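You operate a simulated robot arm through the tools that you are given. There is no shell and no other tool.

You run a simulated robot arm. Do the job below in one go: nothing can be reset, and whatever is moved stays where it is left.

Task
Clamp the brass strainer in the vice and change its basket.
Fine: cap off, brown basket into the deep side of the wash tray, the silver basket from the bench in, cap twisted on tight; it stays clamped; leave the basket in the drawer. Set down upright: brown basket, silver basket.

It is judged by the outcome, as a careful person would: the job done as asked, and still so three seconds after it is handed in. It fails if anything else is knocked over, pushed out of place, dropped, spilled or broken. Lids that push on must go on centred and level and be pressed home; caps that screw on are set level and turned clockwise until they are tight.

Robot
A 7-joint arm with a three-finger gripper, fixed in place. Base frame: the origin is on the floor under the middle of its stand, x ahead of it, y to its left, z up; the work surface is at about z = 0.88. Units: m, rad, N and s.
It reaches about 1.342 m from its shoulder. Its first joint turns from -2.897 to 2.897 rad. Payload 2.69 kg.
The TCP is the grasp point between the finger pads, 0.03 m short of the fingertips. In the tool frame z runs along the fingers and y along their closing line. The gripper opens to 0.128 m; its body begins 0.117 m behind the TCP.
Orientation is told as [roll, pitch, yaw] about the base's x, y, z axes, in that order, counted from this pose: with the fingers straight down and closing along the base's y, the tool's x points along the base's -x, its y along +y and its z along -z.

Tools
- The arm moves only by the tool play_rows. Its argument "targets" is a list of rows, each a list of 3 entries, a list of its own where there are three numbers: the shift along the tool's x, y, z in units of 30 mm (1.0 is 30 mm), then the turn, a rotation vector about the tool's x, y, z in units of 4 degrees (1.0 is 4 degrees), then the finger opening in m, from 0 to 0.128. In form: [[[tx, ty, tz], [rx, ry, rz], grip], ...]. A call has 1 to 20 rows; each row shifts and turns the commanded pose from where the row before left it, along the tool's axes as they then stand. A call with a number of a shift or a turn outside -1 to 1 is refused whole. Each row takes 0.2 s and may step no farther than 0.05 m and 0.15 rad from the row before; otherwise, or with a gripper value out of range, the whole call is refused. Where a pose cannot be reached the arm comes as near as it can. A force on the tool above 90 N (or 10 N above the force at the start of the call, whichever is more), or a blocked arm, ends the call early, and 0.2 s more pass. The fingers move at their own pace (about 0.127 m/s each) and stop on an object; they squeeze with about 29 N. The grip force told is the motor's: it shows also when the fingers shut on nothing. Time passes only in rows, and 0.2 s behind the last, so rows that do not move let the fingers close. The reply holds the time, the measured pose of the TCP, the force on the tool along the base axes, the opening and the grip force, in the units named above and with some noise, with the torque about the TCP (base axes, N m) and any sound that the robot's microphone picked up.
- Cameras (640 x 400 px; columns grow to the right, rows downward): "scene" is fixed at [0.4008, 0.6505, 1.4617]; the picture's right is [-0.69, -0.72, 0.00], its down [-0.43, 0.41, -0.81] and it looks along [0.59, -0.56, -0.59] (base axes); focal length 315 px, centre (320, 200). "wrist" rides on the gripper at [0.058, 0.054, -0.131] in the tool frame; the picture's right is [-0.68, 0.74, 0.00], its down [-0.62, -0.57, -0.55] and it looks along [-0.40, -0.37, 0.84] (tool axes); focal length 234 px, centre (320, 200). There is no depth. A picture from a camera that has moved, and an enlarged one, comes with that camera's place and axes in the base frame and with its lens.
- get_image(camera): a new picture of that camera. It takes no simulated time.
- slide_trunk(by): moves the trunk up (or, below 0, down) by that many m; the arm rides with it, the base frame stays. It gives what a move gives, with no picture.
- inspect(camera, box): a new picture of the part [left, top, right, bottom] of that camera's present view, enlarged. It takes no simulated time.
- close_job(): hands the job in; it is judged then, once.

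Places have to be worked out from the pictures, the camera data and where the tool is seen. Open the gripper and draw the arm clear of the work before you hand the job in, unless the task says otherwise.

The tools are called after "Call:" as name(argument=value, ...) on one line, values as JSON. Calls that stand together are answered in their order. play_rows: Moves the arm, as the interface text tells. Its arguments: {"type":"object","properties":{"targets":{"type":"array","items":{"type":"array"}}},"required":["targets"]} The other tools are called the same way: slide_trunk (by) moves the trunk up or down; get_image (camera) takes a picture; inspect (camera, box) takes an enlarged picture of a part of a camera's view; close_job () hands the job in.

At the start:

```text
time: 0.0
eef_pos: [0.6696, 0.1075, 1.2363]
tcp_rot: [0.0, 0.001, -0.001]
force: [-0.1, 0.5, -0.3]
torque: [0.02, 0.0, -0.01]
gripper_width: 0.1279
grip_force: 0.1
trunk travel left (down, up): [-0.15, 0.2]
```

scene: 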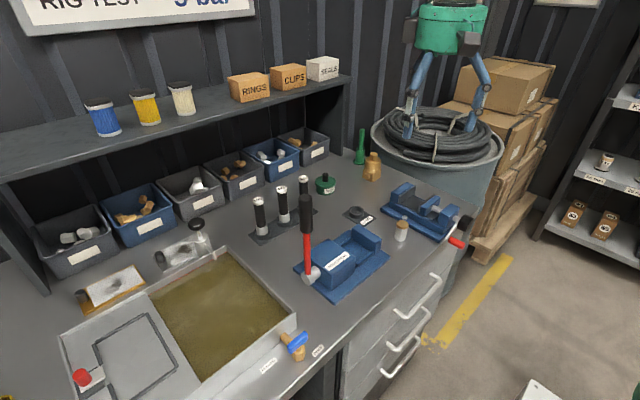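
wrist: 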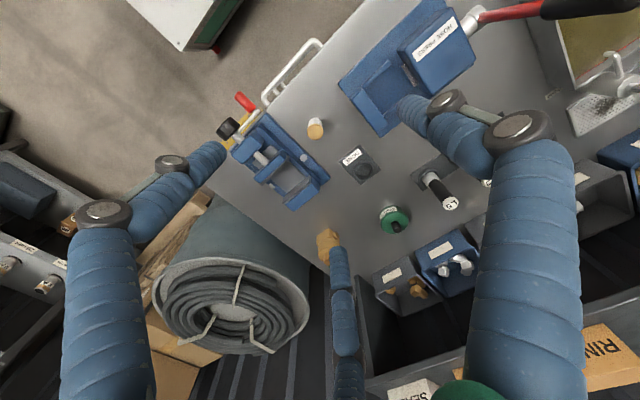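

I'll begin by looking closely at the bench from the scene camera to identify the strainer, baskets, vice and tray.

Call:
inspect(camera="scene", box=[320, 120, 500, 260])

Call:
inspect(camera="scene", box=[220, 150, 400, 310])

Call:
inspect(camera="scene", box=[40, 210, 340, 400])

Call:
inspect(camera="wrist", box=[200, 60, 440, 280])

```text
2.86 times, centred on (410, 190) of scene
camera zoom: at [0.4008, 0.6505, 1.4617], right [-0.69, -0.72, 0.0], down [-0.43, 0.41, -0.81], along [0.59, -0.56, -0.59], focal length 899 px, centre (63, 229)
```

zoom: 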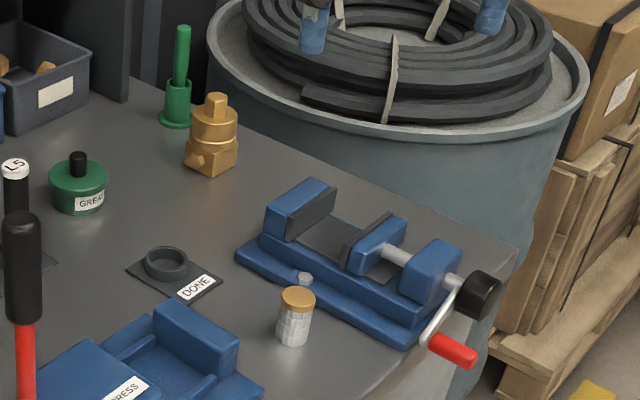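

```text
2.50 times, centred on (310, 230) of scene
camera zoom: at [0.4008, 0.6505, 1.4617], right [-0.69, -0.72, 0.0], down [-0.43, 0.41, -0.81], along [0.59, -0.56, -0.59], focal length 787 px, centre (345, 125)
```

zoom: 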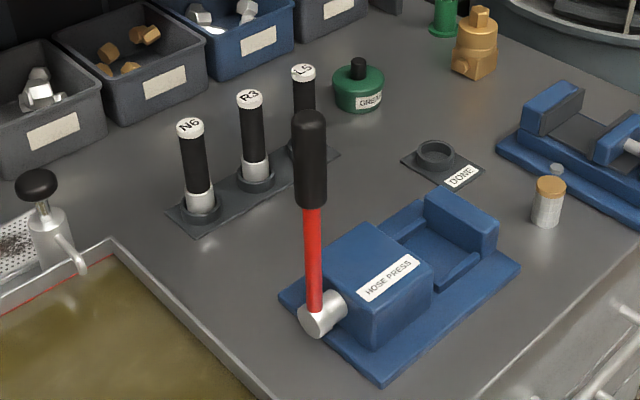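

```text
2.11 times, centred on (190, 305) of scene
camera zoom: at [0.4008, 0.6505, 1.4617], right [-0.69, -0.72, 0.0], down [-0.43, 0.41, -0.81], along [0.59, -0.56, -0.59], focal length 662 px, centre (594, -21)
```

zoom: 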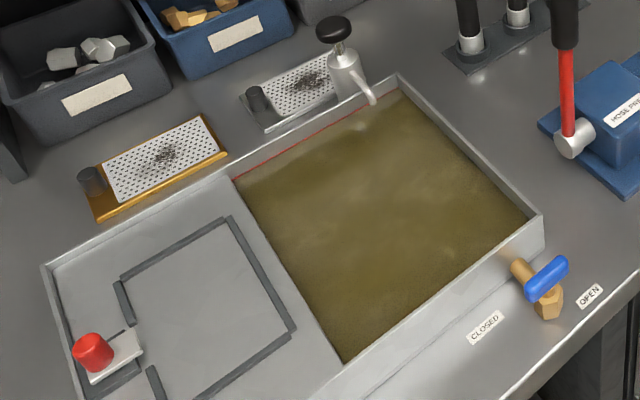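

```text
1.82 times, centred on (320, 170) of wrist
camera zoom: at [0.6115, 0.1603, 1.3678], right [0.68, 0.74, 0.0], down [0.62, -0.57, 0.55], along [0.4, -0.37, -0.84], focal length 426 px, centre (320, 254)
```

zoom: 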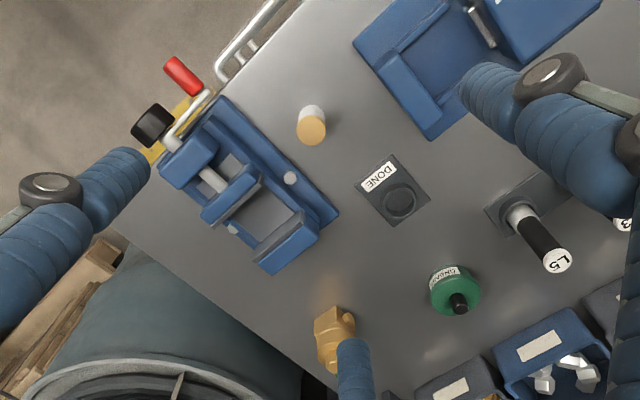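

The strainer (brass) is at about (0.95, -0.13), the silver basket at about (0.70, 0.06), and the vice runs along x from 0.62 to 0.82 at about y = -0.06 with its crank toward the robot. I'll lower the wrist camera over the vice for a closer look, staying well above everything.

Call:
play_rows(targets=[[[0.2, -0.6, 0.8], [0, 0, 0], 0.128], [[0.2, -0.6, 0.8], [0, 0, 0], 0.128], [[0.2, -0.6, 0.8], [0, 0, 0], 0.128], [[0.2, -0.6, 0.8], [0, 0, 0], 0.128], [[0.2, -0.6, 0.8], [0, 0, 0], 0.128]])

Call:
get_image(camera="wrist")

Call:
get_image(camera="scene")

```text
time: 1.2
eef_pos: [0.6368, 0.0182, 1.1151]
tcp_rot: [0.0, 0.0, 0.0]
force: [-0.4, -0.1, -0.4]
torque: [-0.02, 0.01, 0.03]
gripper_width: 0.1277
grip_force: 0.0
trunk travel left (down, up): [-0.15, 0.2]
```

```text
taken
camera wrist: at [0.5794, 0.0708, 1.247], right [0.68, 0.74, 0.0], down [0.62, -0.57, 0.55], along [0.4, -0.37, -0.84], focal length 234 px, centre (320, 200)
```

wrist: 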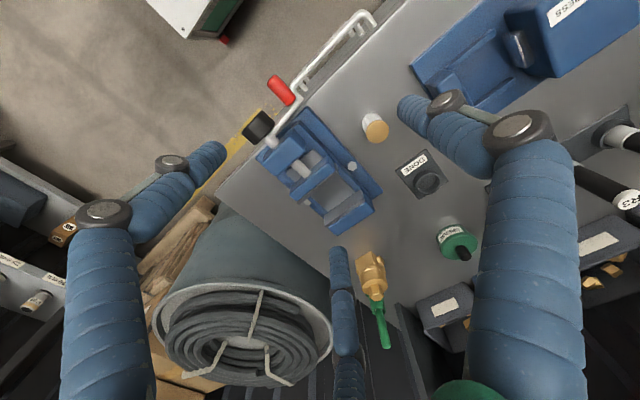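

```text
taken
```

scene: 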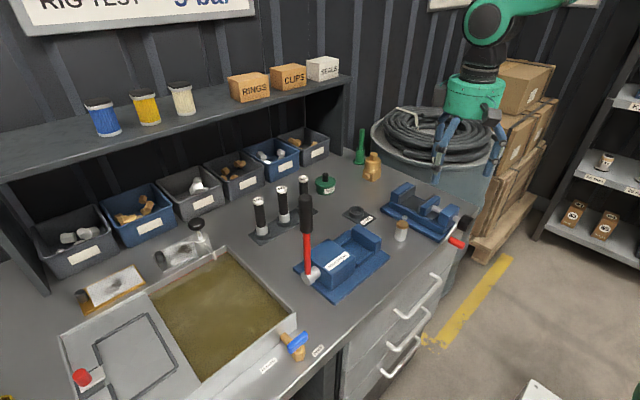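

The vice is now centred. I'll enlarge the vice and strainer from the wrist camera.

Call:
inspect(camera="wrist", box=[220, 50, 400, 240])

Call:
inspect(camera="wrist", box=[320, 200, 480, 360])

Call:
inspect(camera="scene", box=[370, 170, 480, 260])

Call:
inspect(camera="scene", box=[340, 120, 420, 190])

```text
2.11 times, centred on (310, 145) of wrist
camera zoom: at [0.5794, 0.0708, 1.247], right [0.68, 0.74, 0.0], down [0.62, -0.57, 0.55], along [0.4, -0.37, -0.84], focal length 493 px, centre (341, 316)
```

zoom: 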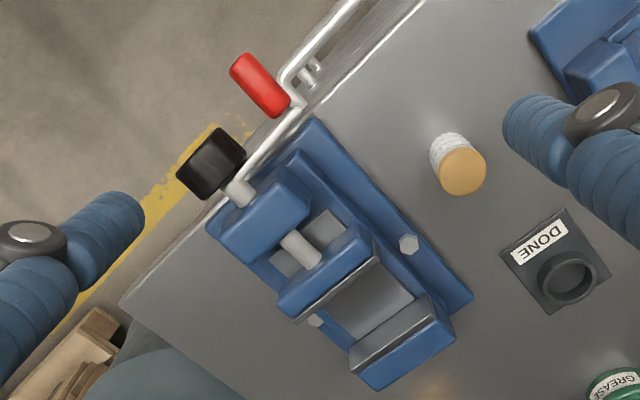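

```text
2.50 times, centred on (400, 280) of wrist
camera zoom: at [0.5794, 0.0708, 1.247], right [0.68, 0.74, 0.0], down [0.62, -0.57, 0.55], along [0.4, -0.37, -0.84], focal length 585 px, centre (120, 0)
```

zoom: 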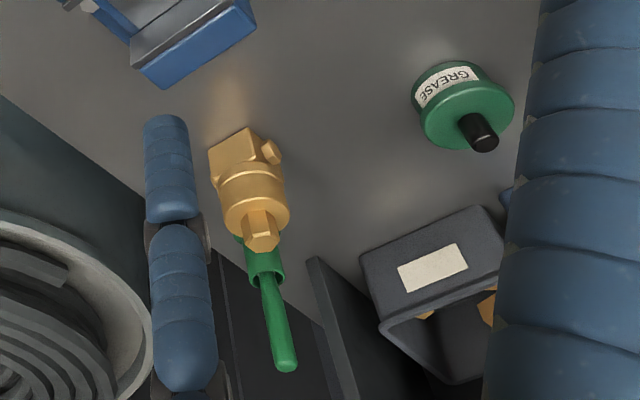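

```text
4.44 times, centred on (425, 215) of scene
camera zoom: at [0.4008, 0.6505, 1.4617], right [-0.69, -0.72, 0.0], down [-0.43, 0.41, -0.81], along [0.59, -0.56, -0.59], focal length 1399 px, centre (-147, 133)
```

zoom: 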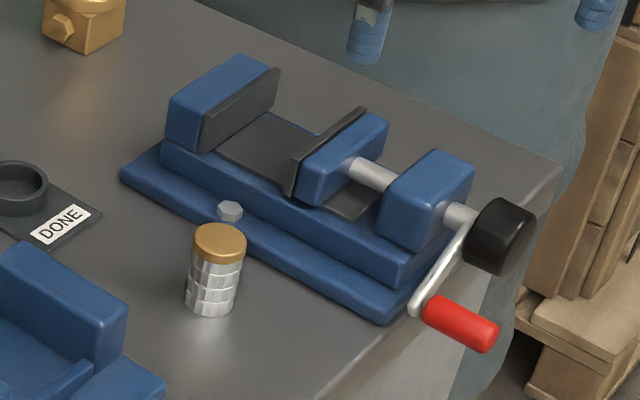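

```text
5.71 times, centred on (380, 155) of scene
camera zoom: at [0.4008, 0.6505, 1.4617], right [-0.69, -0.72, 0.0], down [-0.43, 0.41, -0.81], along [0.59, -0.56, -0.59], focal length 1798 px, centre (-23, 457)
```

zoom: 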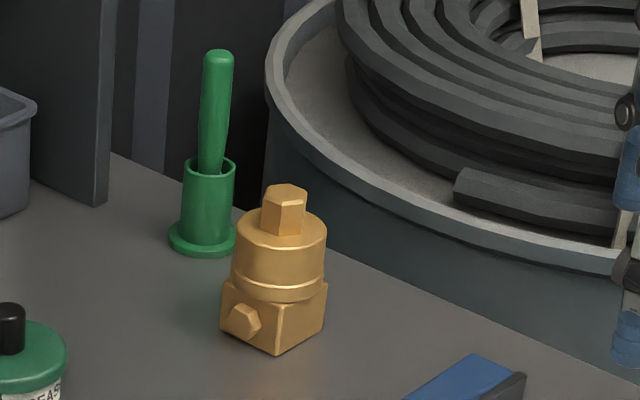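

The strainer has a square block base (about 50 mm, plug facing +y), a round cap and a hex knob; the vice jaws close along x with a gap of about 65 mm centred at y = -0.047. I'll bring the wrist camera over to the strainer, staying above its top.

Call:
play_rows(targets=[[[-0.86, -0.32, 0.15], [0, 0, 0], 0.1], [[-0.86, -0.32, 0.15], [0, 0, 0], 0.1], [[-0.86, -0.32, 0.15], [0, 0, 0], 0.1], [[-0.86, -0.32, 0.15], [0, 0, 0], 0.1], [[-0.86, -0.32, 0.15], [0, 0, 0], 0.1], [[-0.86, -0.32, 0.15], [0, 0, 0], 0.1], [[-0.86, -0.32, 0.15], [0, 0, 0], 0.1], [[-0.86, -0.32, 0.15], [0, 0, 0], 0.1], [[-0.86, -0.32, 0.15], [0, 0, 0], 0.1], [[-0.86, -0.32, 0.15], [0, 0, 0], 0.1]])

Call:
get_image(camera="wrist")

Call:
get_image(camera="scene")

```text
time: 3.4
eef_pos: [0.8935, -0.08, 1.0707]
tcp_rot: [0.0, -0.002, 0.001]
force: [-1.2, 0.8, -0.8]
torque: [-0.02, 0.01, -0.01]
gripper_width: 0.1
grip_force: 0.1
trunk travel left (down, up): [-0.15, 0.2]
```

```text
taken
camera wrist: at [0.8358, -0.0269, 1.2022], right [0.68, 0.74, 0.0], down [0.62, -0.57, 0.55], along [0.4, -0.37, -0.84], focal length 234 px, centre (320, 200)
```

wrist: 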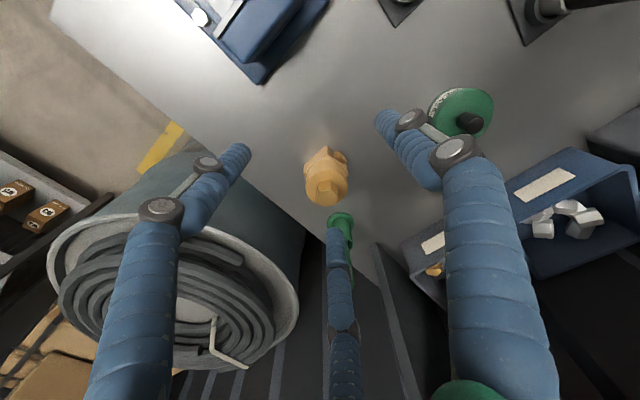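

```text
taken
```

scene: 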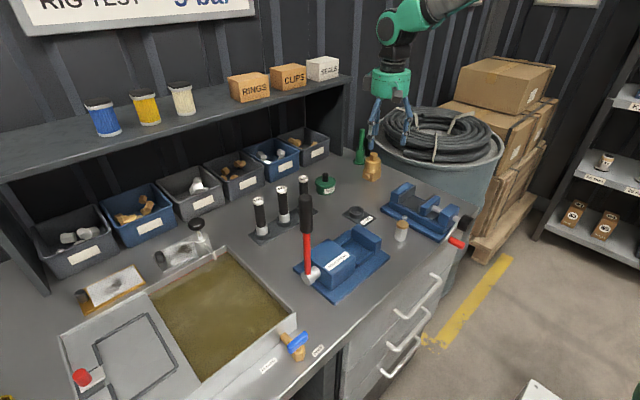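

Call:
inspect(camera="wrist", box=[270, 120, 380, 230])

Call:
inspect(camera="scene", box=[350, 140, 400, 190])

```text
3.64 times, centred on (325, 175) of wrist
camera zoom: at [0.8358, -0.0269, 1.2022], right [0.68, 0.74, 0.0], down [0.62, -0.57, 0.55], along [0.4, -0.37, -0.84], focal length 852 px, centre (302, 291)
```

zoom: 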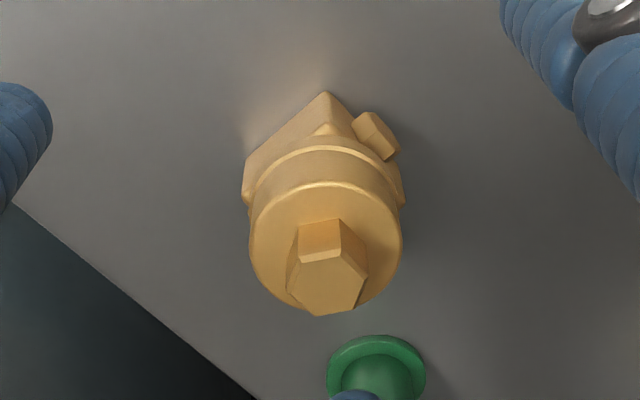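

```text
8.00 times, centred on (375, 165) of scene
camera zoom: at [0.4008, 0.6505, 1.4617], right [-0.69, -0.72, 0.0], down [-0.43, 0.41, -0.81], along [0.59, -0.56, -0.59], focal length 2517 px, centre (-120, 480)
```

zoom: 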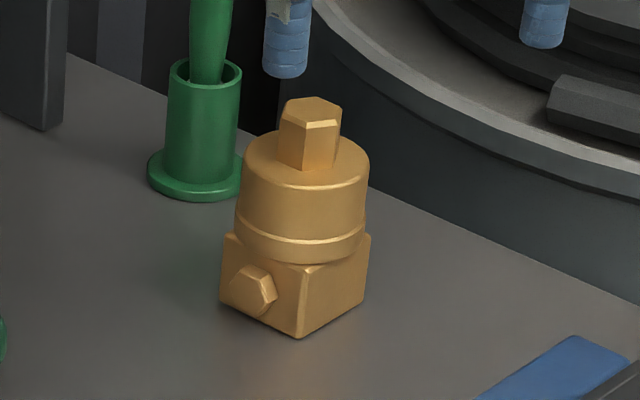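

The gripper's three fingers sit 120° apart, and in the present yaw one of them would point straight at the green holder behind the strainer. I'll turn the tool 60° here so a gap faces the green holder, then look again.

Call:
play_rows(targets=[[[0, 0, 0], [0, 0, 1], 0.1], [[0, 0, 0], [0, 0, 1], 0.1], [[0, 0, 0], [0, 0, 1], 0.1], [[0, 0, 0], [0, 0, 1], 0.1], [[0, 0, 0], [0, 0, 1], 0.1], [[0, 0, 0], [0, 0, 1], 0.1], [[0, 0, 0], [0, 0, 1], 0.1], [[0, 0, 0], [0, 0, 1], 0.1], [[0, 0, 0], [0, 0, 1], 0.1], [[0, 0, 0], [0, 0, 1], 0.1], [[0, 0, 0], [0, 0, 1], 0.1], [[0, 0, 0], [0, 0, 1], 0.1], [[0, 0, 0], [0, 0, 1], 0.1], [[0, 0, 0], [0, 0, 1], 0.1], [[0, 0, 0], [0, 0, 1], 0.1]])

Call:
get_image(camera="wrist")

```text
time: 6.6
eef_pos: [0.8977, -0.0788, 1.0687]
tcp_rot: [0.0, -0.002, -1.047]
force: [0.4, 0.2, -0.6]
torque: [0.01, -0.02, -0.01]
gripper_width: 0.1001
grip_force: 0.0
trunk travel left (down, up): [-0.15, 0.2]
```

```text
taken
camera wrist: at [0.9155, -0.0016, 1.2018], right [0.98, -0.22, 0.0], down [-0.18, -0.82, 0.55], along [-0.12, -0.54, -0.84], focal length 234 px, centre (320, 200)
```

wrist: 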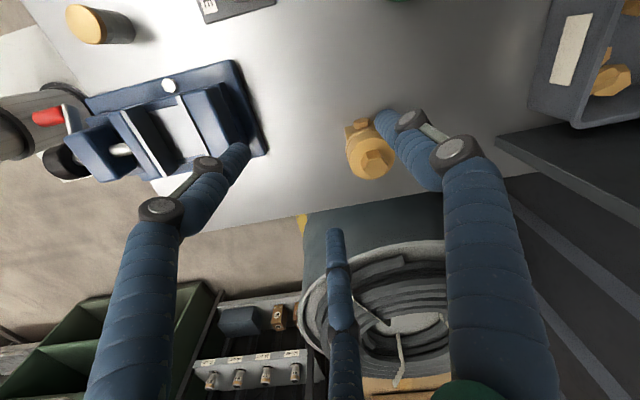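

Rotation is right. I'll enlarge the strainer in this view to fix its position from a second angle.

Call:
inspect(camera="wrist", box=[320, 100, 440, 200])

Call:
inspect(camera="wrist", box=[20, 30, 280, 220])

```text
4.00 times, centred on (380, 150) of wrist
camera zoom: at [0.9155, -0.0016, 1.2018], right [0.98, -0.22, 0.0], down [-0.18, -0.82, 0.55], along [-0.12, -0.54, -0.84], focal length 937 px, centre (80, 400)
```

zoom: 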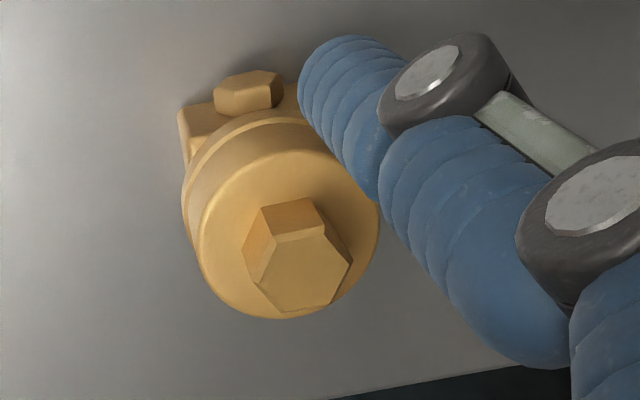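

```text
2.11 times, centred on (150, 125) of wrist
camera zoom: at [0.9155, -0.0016, 1.2018], right [0.98, -0.22, 0.0], down [-0.18, -0.82, 0.55], along [-0.12, -0.54, -0.84], focal length 493 px, centre (678, 358)
```

zoom: 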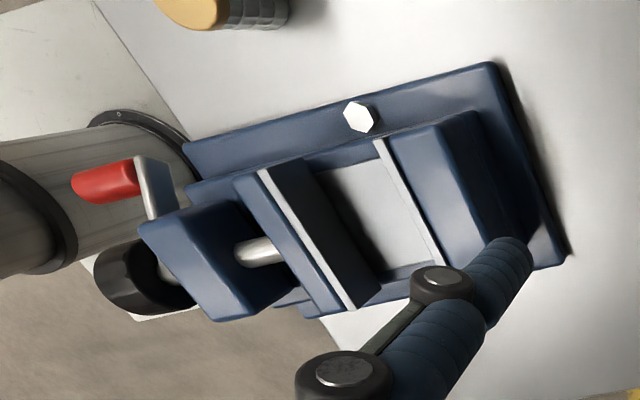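

Both wrist views put the strainer axis at about (0.947, -0.115) with its hex top at z = 0.982. I'll centre the tool over it at the current height and check the alignment.

Call:
play_rows(targets=[[[-0.47, 0.2045, 0], [0, 0, 0], 0.1], [[-0.47, 0.2045, 0], [0, 0, 0], 0.1], [[-0.47, 0.2045, 0], [0, 0, 0], 0.1], [[-0.47, 0.2045, 0], [0, 0, 0], 0.1]])

Call:
get_image(camera="wrist")

Call:
inspect(camera="scene", box=[340, 90, 440, 190])

```text
time: 7.6
eef_pos: [0.9467, -0.114, 1.0693]
tcp_rot: [0.0, -0.001, -1.048]
force: [-0.6, 0.3, 0.6]
torque: [-0.02, 0.0, -0.02]
gripper_width: 0.1001
grip_force: 0.0
trunk travel left (down, up): [-0.15, 0.2]
```

```text
taken
camera wrist: at [0.9637, -0.0382, 1.2027], right [0.98, -0.22, 0.0], down [-0.18, -0.82, 0.55], along [-0.12, -0.54, -0.84], focal length 234 px, centre (320, 200)
```

wrist: 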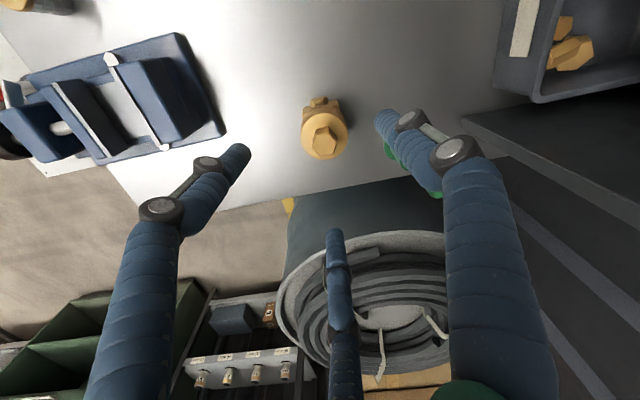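

```text
4.00 times, centred on (390, 140) of scene
camera zoom: at [0.4008, 0.6505, 1.4617], right [-0.69, -0.72, 0.0], down [-0.43, 0.41, -0.81], along [0.59, -0.56, -0.59], focal length 1259 px, centre (40, 440)
```

zoom: 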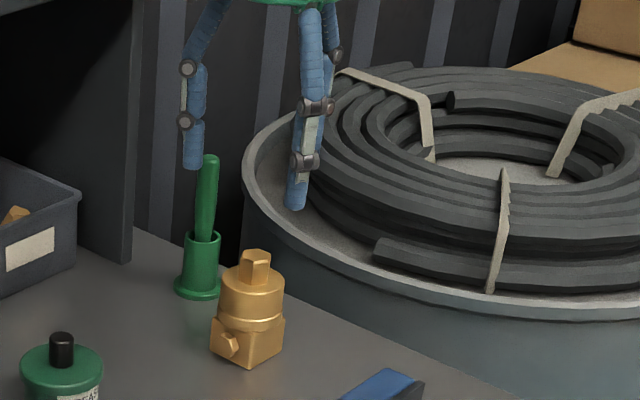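

The hex sits on the tool axis in the image (about (322,145), as expected). I'll descend to z ≈ 0.96 so the fingertips sit around the cap cylinder above the block, then close.

Call:
play_rows(targets=[[[0, 0, 0.93], [0, 0, 0], 0.1], [[0, 0, 0.93], [0, 0, 0], 0.1], [[0, 0, 0.93], [0, 0, 0], 0.1], [[0, 0, 0.9], [0, 0, 0], 0.1], [[0, 0, 0], [0, 0, 0], 0.1]])

Call:
get_image(camera="wrist")

Call:
inspect(camera="scene", box=[340, 110, 420, 190])

```text
time: 8.8
eef_pos: [0.9506, -0.1156, 0.9577]
tcp_rot: [0.0, 0.0, -1.047]
force: [0.4, -0.2, -0.3]
torque: [-0.02, 0.0, -0.02]
gripper_width: 0.1
grip_force: 0.0
trunk travel left (down, up): [-0.15, 0.2]
```

```text
taken
camera wrist: at [0.9664, -0.0382, 1.0901], right [0.98, -0.22, 0.0], down [-0.18, -0.82, 0.55], along [-0.12, -0.54, -0.84], focal length 234 px, centre (320, 200)
```

wrist: 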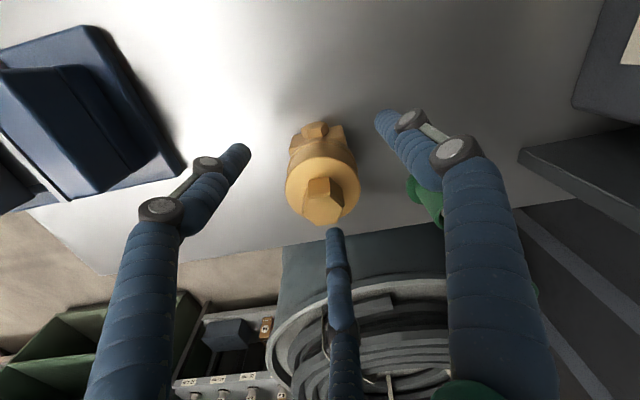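

```text
5.00 times, centred on (380, 150) of scene
camera zoom: at [0.4008, 0.6505, 1.4617], right [-0.69, -0.72, 0.0], down [-0.43, 0.41, -0.81], along [0.59, -0.56, -0.59], focal length 1573 px, centre (20, 450)
```

zoom: 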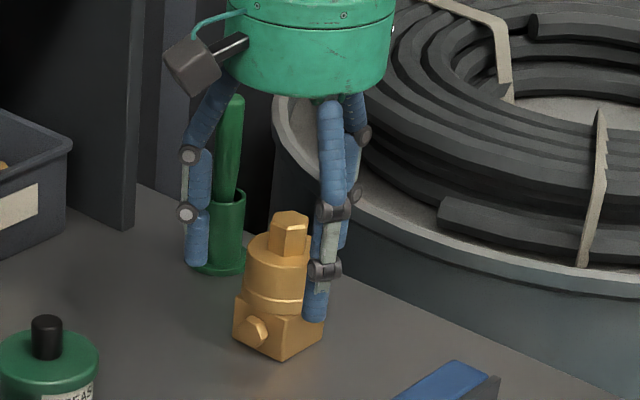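

The cap is centred between the fingers and everything else is clear. Closing the fingers on the cap.

Call:
play_rows(targets=[[[0, 0, 0], [0, 0, 0], 0.04], [[0, 0, 0], [0, 0, 0], 0.03], [[0, 0, 0], [0, 0, 0], 0.03], [[0, 0, 0], [0, 0, 0], 0.03]])

Call:
get_image(camera="wrist")

Call:
inspect(camera="scene", box=[340, 110, 420, 190])

```text
time: 9.8
eef_pos: [0.9498, -0.1151, 0.9583]
tcp_rot: [-0.001, 0.0, -1.048]
force: [2.1, -2.2, 1.8]
torque: [-0.11, -0.09, 0.02]
gripper_width: 0.0542
grip_force: 29.0
trunk travel left (down, up): [-0.15, 0.2]
```

```text
taken
camera wrist: at [0.9662, -0.0382, 1.0908], right [0.98, -0.22, 0.0], down [-0.18, -0.82, 0.55], along [-0.12, -0.54, -0.84], focal length 234 px, centre (320, 200)
```

wrist: 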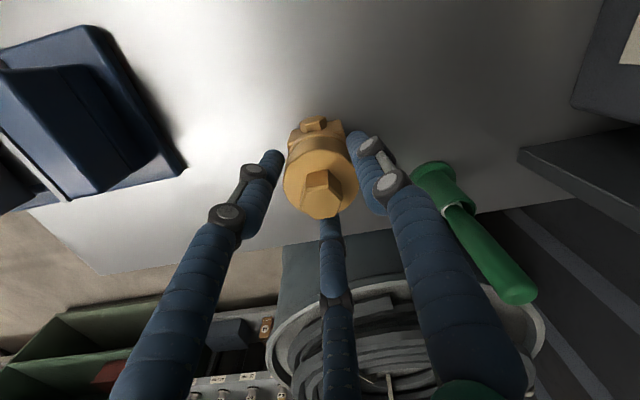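

```text
5.00 times, centred on (380, 150) of scene
camera zoom: at [0.4008, 0.6505, 1.4617], right [-0.69, -0.72, 0.0], down [-0.43, 0.41, -0.81], along [0.59, -0.56, -0.59], focal length 1573 px, centre (20, 450)
```

zoom: 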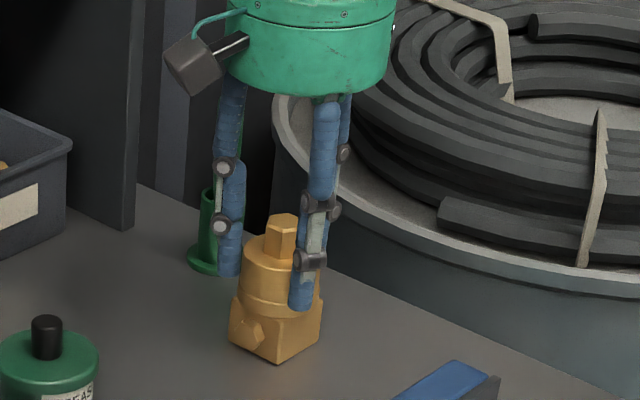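

The cap is held (width 0.054 m, 29 N). I'll lift straight up about 11 cm and check that the strainer hangs level before carrying it.

Call:
play_rows(targets=[[[0, 0, -0.3], [0, 0, 0], 0.03], [[0, 0, -0.6], [0, 0, 0], 0.03], [[0, 0, -0.9], [0, 0, 0], 0.03], [[0, 0, -0.9], [0, 0, 0], 0.03], [[0, 0, -0.9], [0, 0, 0], 0.03], [[0, 0, -0.4], [0, 0, 0], 0.03]])

Call:
get_image(camera="wrist")

Call:
inspect(camera="scene", box=[340, 80, 440, 180])

```text
time: 11.2
eef_pos: [0.9473, -0.1136, 1.08]
tcp_rot: [0.0, 0.0, -1.049]
force: [0.2, -0.4, -5.5]
torque: [0.01, -0.03, 0.02]
gripper_width: 0.0541
grip_force: 28.8
trunk travel left (down, up): [-0.15, 0.2]
```

```text
taken
camera wrist: at [0.9648, -0.0372, 1.2124], right [0.98, -0.22, 0.0], down [-0.18, -0.82, 0.55], along [-0.12, -0.54, -0.84], focal length 234 px, centre (320, 200)
```

wrist: 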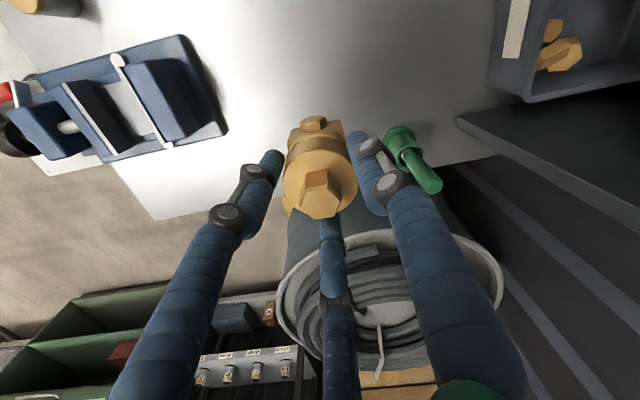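

```text
4.00 times, centred on (390, 130) of scene
camera zoom: at [0.4008, 0.6505, 1.4617], right [-0.69, -0.72, 0.0], down [-0.43, 0.41, -0.81], along [0.59, -0.56, -0.59], focal length 1259 px, centre (40, 480)
```

zoom: 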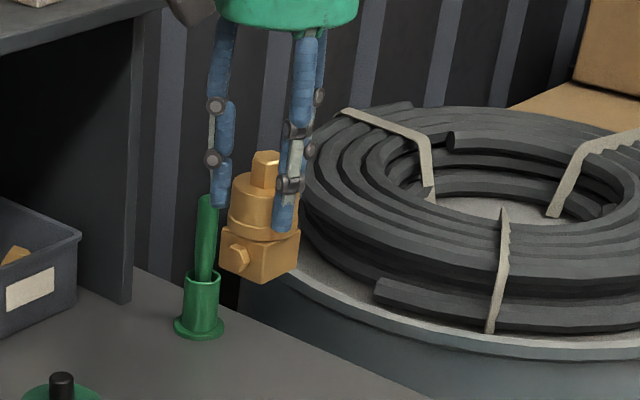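

The strainer hangs level and weighs about 5.5 N; it looks turned roughly 3° clockwise. I'll carry it over the vice opening (about (0.741, -0.047)), staying above the jaws, and correct that small twist.

Call:
play_rows(targets=[[[0.672, -0.603, 0], [0, 0, 0], 0.03], [[0.672, -0.603, 0], [0, 0, 0], 0.03], [[0.672, -0.603, 0], [0, 0, 0], 0.03], [[0.672, -0.603, 0], [0, 0, 0], 0.03], [[0.672, -0.603, 0], [0, 0, 0], 0.03], [[0.672, -0.603, 0], [0, 0, 0], 0.03], [[0.672, -0.603, 0], [0, 0, 0], 0.03], [[0.672, -0.603, 0], [0, 0, 0], 0.03], [[0, 0, 0], [0, 0, -0.85], 0.03], [[0, 0, 0], [0, 0, 0], 0.03]])

Call:
get_image(camera="wrist")

Call:
inspect(camera="scene", box=[370, 130, 490, 250])

```text
time: 13.4
eef_pos: [0.7412, -0.047, 1.0788]
tcp_rot: [0.001, 0.0, -0.985]
force: [-0.1, -0.8, -4.7]
torque: [0.03, 0.0, -0.03]
gripper_width: 0.0537
grip_force: 29.8
trunk travel left (down, up): [-0.15, 0.2]
```

```text
taken
camera wrist: at [0.754, 0.0306, 1.2114], right [0.99, -0.16, 0.0], down [-0.13, -0.83, 0.55], along [-0.09, -0.54, -0.84], focal length 234 px, centre (320, 200)
```

wrist: 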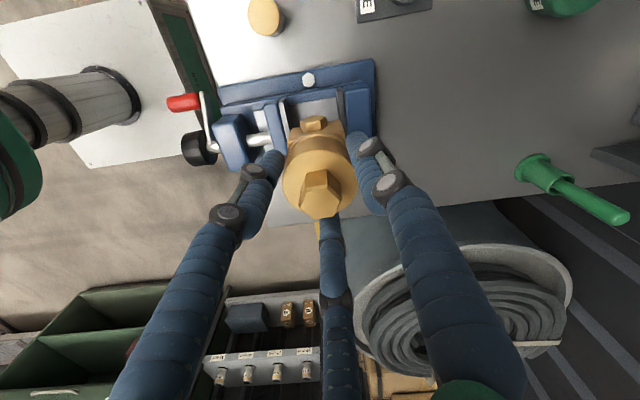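

```text
3.33 times, centred on (430, 190) of scene
camera zoom: at [0.4008, 0.6505, 1.4617], right [-0.69, -0.72, 0.0], down [-0.43, 0.41, -0.81], along [0.59, -0.56, -0.59], focal length 1049 px, centre (-47, 233)
```

zoom: 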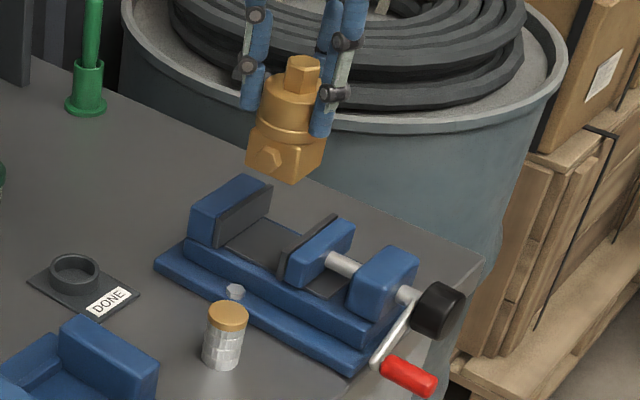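

Call:
inspect(camera="wrist", box=[200, 50, 400, 230])

```text
2.22 times, centred on (300, 140) of wrist
camera zoom: at [0.754, 0.0306, 1.2114], right [0.99, -0.16, 0.0], down [-0.13, -0.83, 0.55], along [-0.09, -0.54, -0.84], focal length 520 px, centre (364, 333)
```

zoom: 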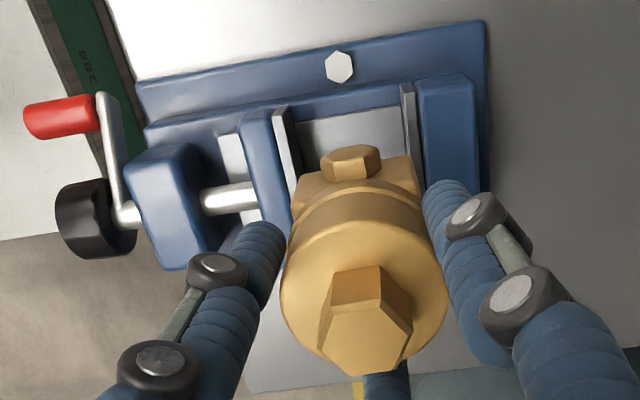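

The strainer hangs just above the gap (jaw faces at about x = 0.713 and 0.766, so it is a snug fit). I'll enlarge further to check block alignment against the jaws.

Call:
inspect(camera="wrist", box=[260, 70, 380, 170])

Call:
inspect(camera="scene", box=[395, 140, 455, 210])

```text
4.00 times, centred on (320, 120) of wrist
camera zoom: at [0.754, 0.0306, 1.2114], right [0.99, -0.16, 0.0], down [-0.13, -0.83, 0.55], along [-0.09, -0.54, -0.84], focal length 937 px, centre (320, 520)
```

zoom: 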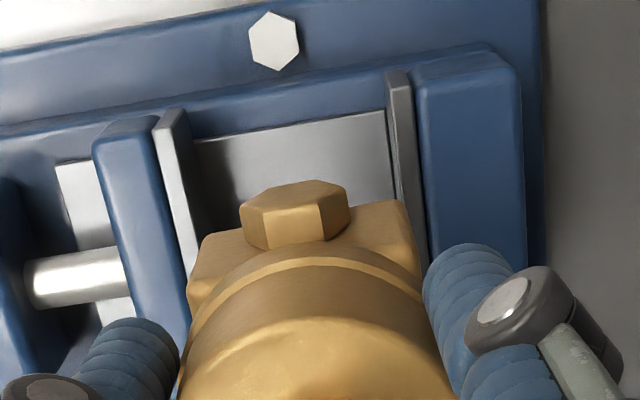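

```text
5.71 times, centred on (425, 175) of scene
camera zoom: at [0.4008, 0.6505, 1.4617], right [-0.69, -0.72, 0.0], down [-0.43, 0.41, -0.81], along [0.59, -0.56, -0.59], focal length 1798 px, centre (-280, 343)
```

zoom: 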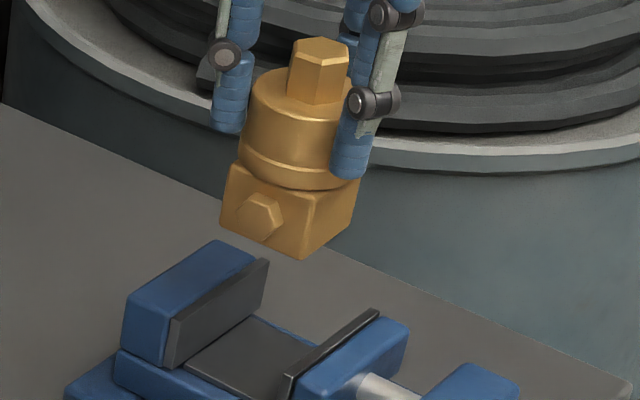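

The block is square to the jaws; it sits about 2 mm toward +x of the gap centre. I'll shift 2 mm and lower until the strainer's bottom is just above the jaw tops, then re-check.

Call:
play_rows(targets=[[[0.037, -0.056, 0.4], [0, 0, 0], 0.03], [[0, 0, 0.5], [0, 0, 0], 0.03], [[0, 0, 0.3], [0, 0, 0], 0.03], [[0, 0, 0], [0, 0, 0], 0.03]])

Call:
inspect(camera="wrist", box=[260, 70, 380, 170])

Call:
inspect(camera="scene", box=[380, 150, 460, 230])

```text
time: 14.4
eef_pos: [0.7392, -0.048, 1.0439]
tcp_rot: [0.001, 0.0, -0.987]
force: [0.6, -0.9, -4.8]
torque: [0.02, -0.03, 0.0]
gripper_width: 0.0539
grip_force: 29.2
trunk travel left (down, up): [-0.15, 0.2]
```

```text
4.00 times, centred on (320, 120) of wrist
camera zoom: at [0.7525, 0.0297, 1.1772], right [0.99, -0.16, 0.0], down [-0.13, -0.83, 0.55], along [-0.09, -0.54, -0.84], focal length 937 px, centre (320, 520)
```

zoom: 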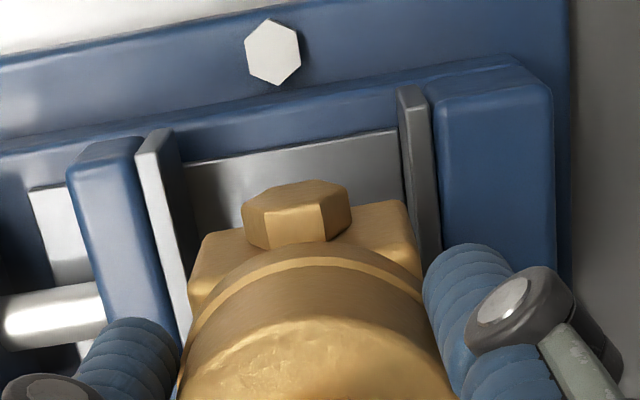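

```text
5.00 times, centred on (420, 190) of scene
camera zoom: at [0.4008, 0.6505, 1.4617], right [-0.69, -0.72, 0.0], down [-0.43, 0.41, -0.81], along [0.59, -0.56, -0.59], focal length 1573 px, centre (-180, 250)
```

zoom: 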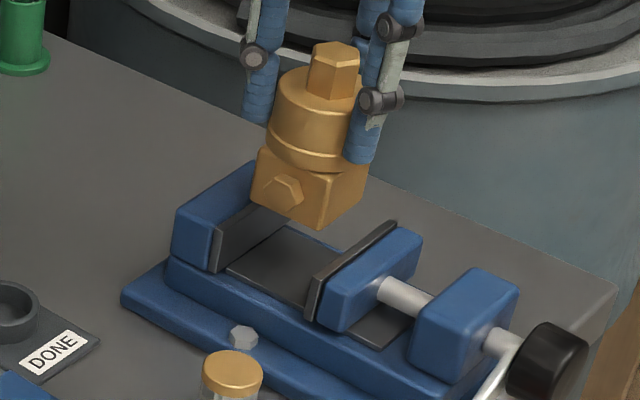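

Jaw tops are at z ≈ 0.959 and the strainer's bottom at about 0.966, with the block centred within about 1 mm of the gap. I'll lower it carefully between the jaws, watching the force.

Call:
play_rows(targets=[[[0.018, -0.028, 0.2], [0, 0, 0], 0.03], [[0, 0, 0.25], [0, 0, 0], 0.03], [[0, 0, 0.25], [0, 0, 0], 0.03], [[0, 0, 0], [0, 0, 0], 0.03]])

Call:
inspect(camera="scene", box=[380, 150, 460, 230])

Call:
inspect(camera="wrist", box=[260, 70, 380, 170])

```text
time: 15.4
eef_pos: [0.7385, -0.0494, 1.0217]
tcp_rot: [0.0, 0.0, -0.989]
force: [-0.3, 0.1, -4.7]
torque: [0.0, 0.01, 0.0]
gripper_width: 0.0537
grip_force: 28.9
trunk travel left (down, up): [-0.15, 0.2]
```

```text
5.00 times, centred on (420, 190) of scene
camera zoom: at [0.4008, 0.6505, 1.4617], right [-0.69, -0.72, 0.0], down [-0.43, 0.41, -0.81], along [0.59, -0.56, -0.59], focal length 1573 px, centre (-180, 250)
```

zoom: 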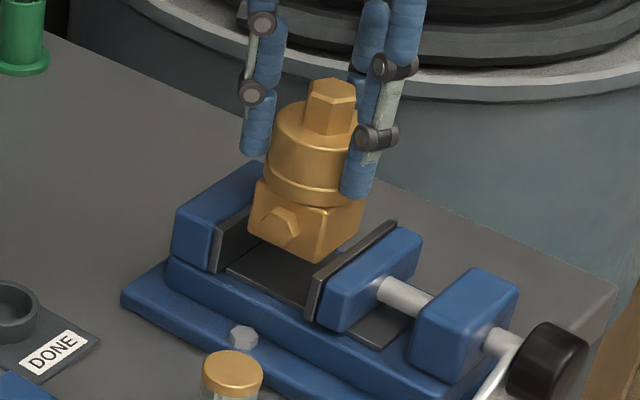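

```text
4.00 times, centred on (320, 120) of wrist
camera zoom: at [0.7508, 0.0283, 1.1554], right [0.99, -0.16, 0.0], down [-0.13, -0.83, 0.55], along [-0.09, -0.54, -0.84], focal length 937 px, centre (320, 520)
```

zoom: 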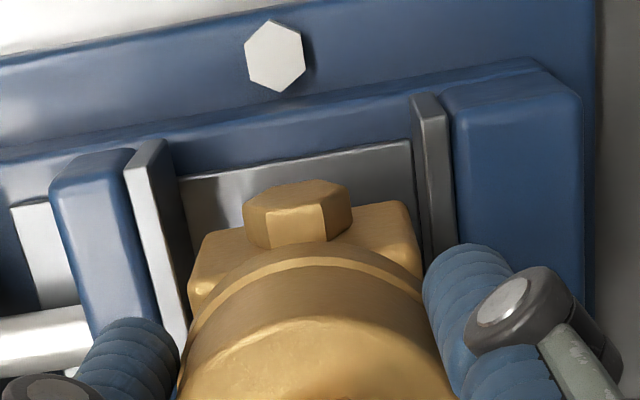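

The block is now between the jaw plates without contact. I'll keep lowering toward the bed in small steps.

Call:
play_rows(targets=[[[0, 0, 0.2], [0, 0, 0], 0.03], [[0, 0, 0.2], [0, 0, 0], 0.03], [[0, 0, 0.1], [0, 0, 0], 0.03], [[0, 0, 0], [0, 0, 0], 0.03]])

Call:
inspect(camera="scene", box=[380, 150, 460, 230])

```text
time: 16.4
eef_pos: [0.739, -0.0477, 1.008]
tcp_rot: [0.0, -0.001, -0.986]
force: [-0.5, 0.2, -4.1]
torque: [-0.01, 0.02, 0.02]
gripper_width: 0.0537
grip_force: 28.7
trunk travel left (down, up): [-0.15, 0.2]
```

```text
5.00 times, centred on (420, 190) of scene
camera zoom: at [0.4008, 0.6505, 1.4617], right [-0.69, -0.72, 0.0], down [-0.43, 0.41, -0.81], along [0.59, -0.56, -0.59], focal length 1573 px, centre (-180, 250)
```

zoom: 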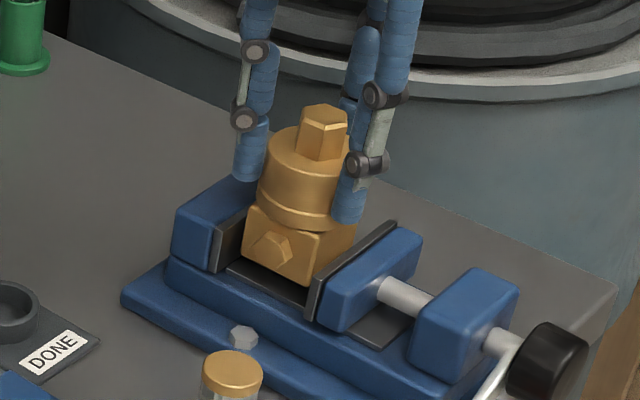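

Still no contact at a bottom height of about 0.929. Continuing with 2–3 mm steps.

Call:
play_rows(targets=[[[0, 0, 0.1], [0, 0, 0], 0.03], [[0, 0, 0.1], [0, 0, 0], 0.03], [[0, 0, 0], [0, 0, 0], 0.03]])

```text
time: 17.2
eef_pos: [0.7395, -0.0468, 1.0014]
tcp_rot: [0.001, 0.001, -0.989]
force: [-0.5, 0.0, -4.9]
torque: [-0.03, 0.0, 0.0]
gripper_width: 0.0535
grip_force: 29.0
trunk travel left (down, up): [-0.15, 0.2]
```

Call:
play_rows(targets=[[[0, 0, 0.1], [0, 0, 0], 0.03], [[0, 0, 0.08], [0, 0, 0], 0.03], [[0, 0, 0], [0, 0, 0], 0.03]])

Call:
inspect(camera="scene", box=[380, 150, 460, 230])

Call:
inspect(camera="wrist", box=[240, 70, 400, 210])

```text
time: 18.0
eef_pos: [0.7395, -0.0471, 0.9988]
tcp_rot: [0.002, -0.002, -0.989]
force: [-3.0, 3.5, 15.6]
torque: [0.19, 0.45, 0.07]
gripper_width: 0.0535
grip_force: 29.1
trunk travel left (down, up): [-0.15, 0.2]
```

```text
5.00 times, centred on (420, 190) of scene
camera zoom: at [0.4008, 0.6505, 1.4617], right [-0.69, -0.72, 0.0], down [-0.43, 0.41, -0.81], along [0.59, -0.56, -0.59], focal length 1573 px, centre (-180, 250)
```

zoom: 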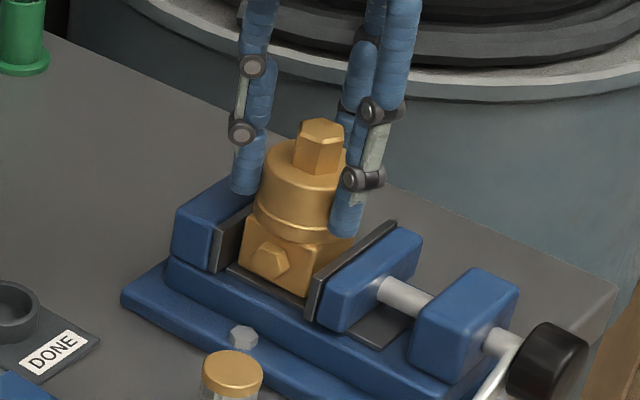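

```text
2.86 times, centred on (320, 140) of wrist
camera zoom: at [0.751, 0.0299, 1.1308], right [0.99, -0.16, 0.0], down [-0.13, -0.83, 0.55], along [-0.08, -0.54, -0.84], focal length 669 px, centre (320, 371)
```

zoom: 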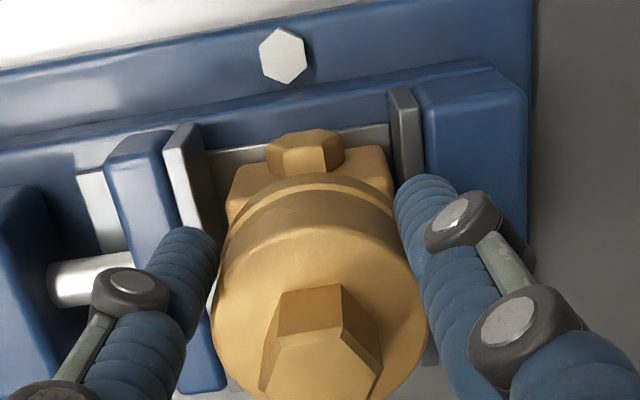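

Force rose to +15.6 N at a bottom height of about 0.92: the strainer is seated on the vice bed between the jaws. I'll ease off, open the fingers and rise straight up.

Call:
play_rows(targets=[[[0, 0, -0.1], [0, 0, 0], 0.03], [[0, 0, 0], [0, 0, 0], 0.09], [[0, 0, 0], [0, 0, 0], 0.09], [[0, 0, -0.4], [0, 0, 0], 0.1], [[0, 0, -0.9], [0, 0, 0], 0.1], [[0, 0, -1], [0, 0, 0], 0.1], [[0, 0, -1], [0, 0, 0], 0.1]])

Call:
get_image(camera="wrist")

Call:
inspect(camera="scene", box=[380, 150, 490, 260])

```text
time: 19.6
eef_pos: [0.7394, -0.0485, 1.0996]
tcp_rot: [-0.001, 0.0, -0.988]
force: [-0.5, -0.5, -0.6]
torque: [0.01, -0.04, 0.01]
gripper_width: 0.1002
grip_force: 0.1
trunk travel left (down, up): [-0.15, 0.2]
```

```text
taken
camera wrist: at [0.7524, 0.0295, 1.2315], right [0.99, -0.16, 0.0], down [-0.13, -0.83, 0.55], along [-0.09, -0.54, -0.84], focal length 234 px, centre (320, 200)
```

wrist: 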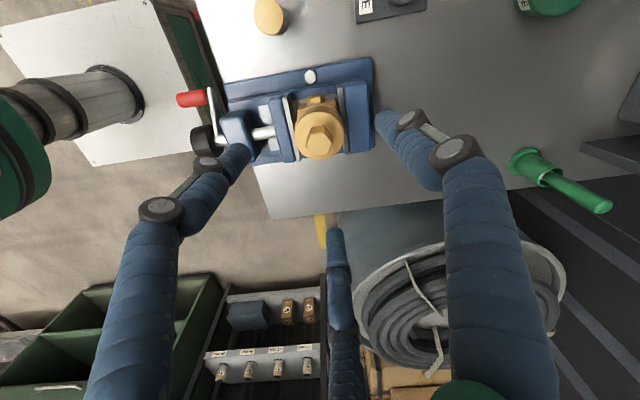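

```text
3.64 times, centred on (435, 205) of scene
camera zoom: at [0.4008, 0.6505, 1.4617], right [-0.69, -0.72, 0.0], down [-0.43, 0.41, -0.81], along [0.59, -0.56, -0.59], focal length 1144 px, centre (-98, 182)
```

zoom: 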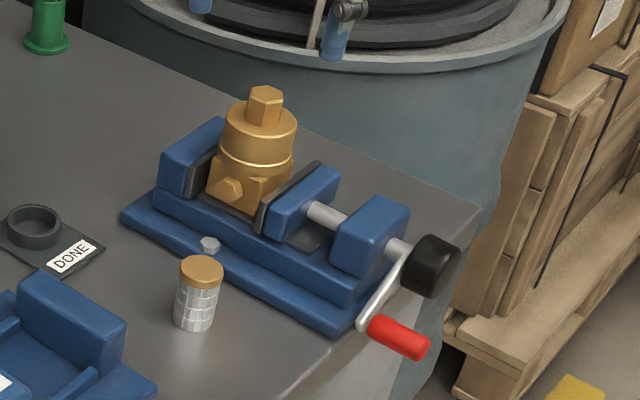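

The strainer is standing upright between the jaws. Now I'll study the crank from the wrist camera.

Call:
inspect(camera="wrist", box=[160, 60, 300, 180])

Call:
inspect(camera="scene", box=[430, 190, 490, 260])

```text
3.33 times, centred on (230, 120) of wrist
camera zoom: at [0.7524, 0.0295, 1.2315], right [0.99, -0.16, 0.0], down [-0.13, -0.83, 0.55], along [-0.09, -0.54, -0.84], focal length 781 px, centre (620, 467)
```

zoom: 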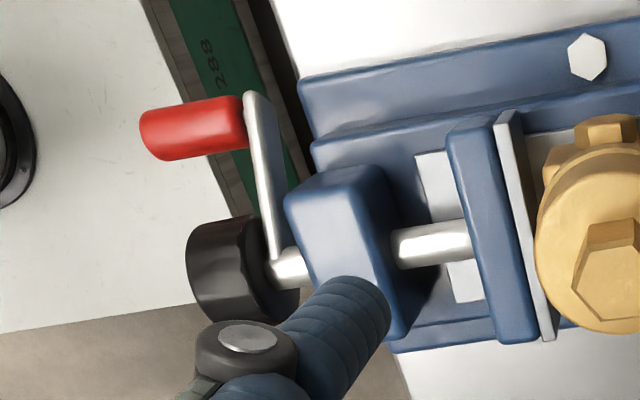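

```text
5.71 times, centred on (460, 225) of scene
camera zoom: at [0.4008, 0.6505, 1.4617], right [-0.69, -0.72, 0.0], down [-0.43, 0.41, -0.81], along [0.59, -0.56, -0.59], focal length 1798 px, centre (-480, 57)
```

zoom: 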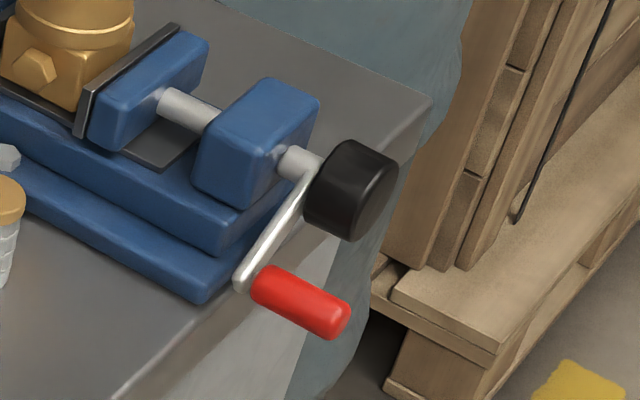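

The screw axis is at about y = -0.045, z = 0.943, the red handle at about (0.581, 0.002, 0.908) lying along x, radius about 58 mm. I'll back off toward the robot, then turn the gripper to point forward (+x) so I can take the handle from the front.

Call:
play_rows(targets=[[[0.642, -0.637, -0.185], [0, 0, 0], 0.06], [[0.642, -0.637, -0.185], [0, 0, 0], 0.06], [[0.642, -0.637, -0.185], [0, 0, 0], 0.06], [[0.642, -0.637, -0.185], [0, 0, 0], 0.06], [[0.642, -0.637, -0.185], [0, 0, 0], 0.06], [[0.642, -0.637, -0.185], [0, 0, 0], 0.06], [[0.642, -0.637, -0.185], [0, 0, 0], 0.06], [[0.642, -0.637, -0.185], [0, 0, 0], 0.06], [[0.642, -0.637, -0.185], [0, 0, 0], 0.06], [[0, 0, 0], [0, 0, 0.943], 0.06], [[0, 0, 0], [0, 0, 0.943], 0.06], [[0, 0, 0], [0, 0, 0.943], 0.06], [[0, 0, 0], [0, 0, 0.943], 0.06], [[0, 0, 0], [0, 0, 0.943], 0.06], [[0, 0, 0], [0, 0, 0.943], 0.06], [[0, 0, 0], [0, 0, 0.943], 0.06]])

Call:
get_image(camera="wrist")

```text
time: 23.0
eef_pos: [0.4993, 0.0018, 1.1474]
tcp_rot: [0.002, -0.001, -1.448]
force: [0.5, 0.6, -0.9]
torque: [-0.03, -0.01, 0.01]
gripper_width: 0.0601
grip_force: 0.1
trunk travel left (down, up): [-0.15, 0.2]
```

```text
taken
camera wrist: at [0.5448, 0.0656, 1.2802], right [0.81, -0.58, 0.0], down [-0.49, -0.68, 0.55], along [-0.32, -0.45, -0.84], focal length 234 px, centre (320, 200)
```

wrist: 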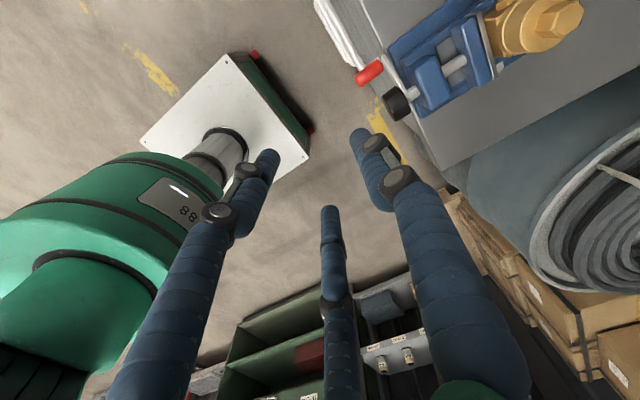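

I can see the robot's own shoulder well behind the tool. Now I'll pitch the tool up toward +x in one call of 20 rows and check that the arm follows.

Call:
play_rows(targets=[[[0, 0, 0], [-0.971, -0.119, 0], 0.06], [[0, 0, 0], [-0.971, -0.119, 0], 0.06], [[0, 0, 0], [-0.971, -0.119, 0], 0.06], [[0, 0, 0], [-0.971, -0.119, 0], 0.06], [[0, 0, 0], [-0.971, -0.119, 0], 0.06], [[0, 0, 0], [-0.971, -0.119, 0], 0.06], [[0, 0, 0], [-0.971, -0.119, 0], 0.06], [[0, 0, 0], [-0.971, -0.119, 0], 0.06], [[0, 0, 0], [-0.971, -0.119, 0], 0.06], [[0, 0, 0], [-0.971, -0.119, 0], 0.06], [[0, 0, 0], [-0.971, -0.119, 0], 0.06], [[0, 0, 0], [-0.971, -0.119, 0], 0.06]])

Call:
get_image(camera="wrist")

Call:
get_image(camera="scene")

```text
time: 25.6
eef_pos: [0.5006, 0.0025, 1.148]
tcp_rot: [0.817, -0.089, -1.485]
force: [-1.2, 0.9, 0.5]
torque: [-0.02, -0.02, 0.03]
gripper_width: 0.0602
grip_force: 0.0
trunk travel left (down, up): [-0.15, 0.2]
```

```text
taken
camera wrist: at [0.4351, 0.0665, 1.2729], right [0.56, -0.58, 0.59], down [-0.73, -0.68, 0.02], along [0.39, -0.45, -0.8], focal length 234 px, centre (320, 200)
```

wrist: 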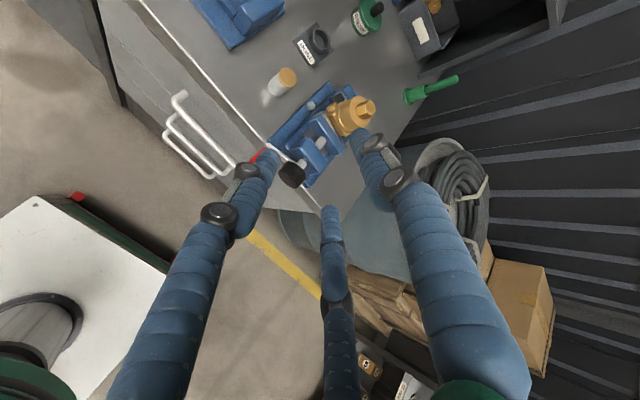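

```text
taken
```

scene: 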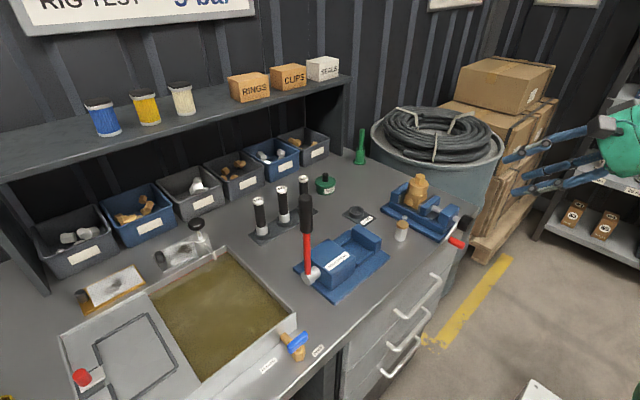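

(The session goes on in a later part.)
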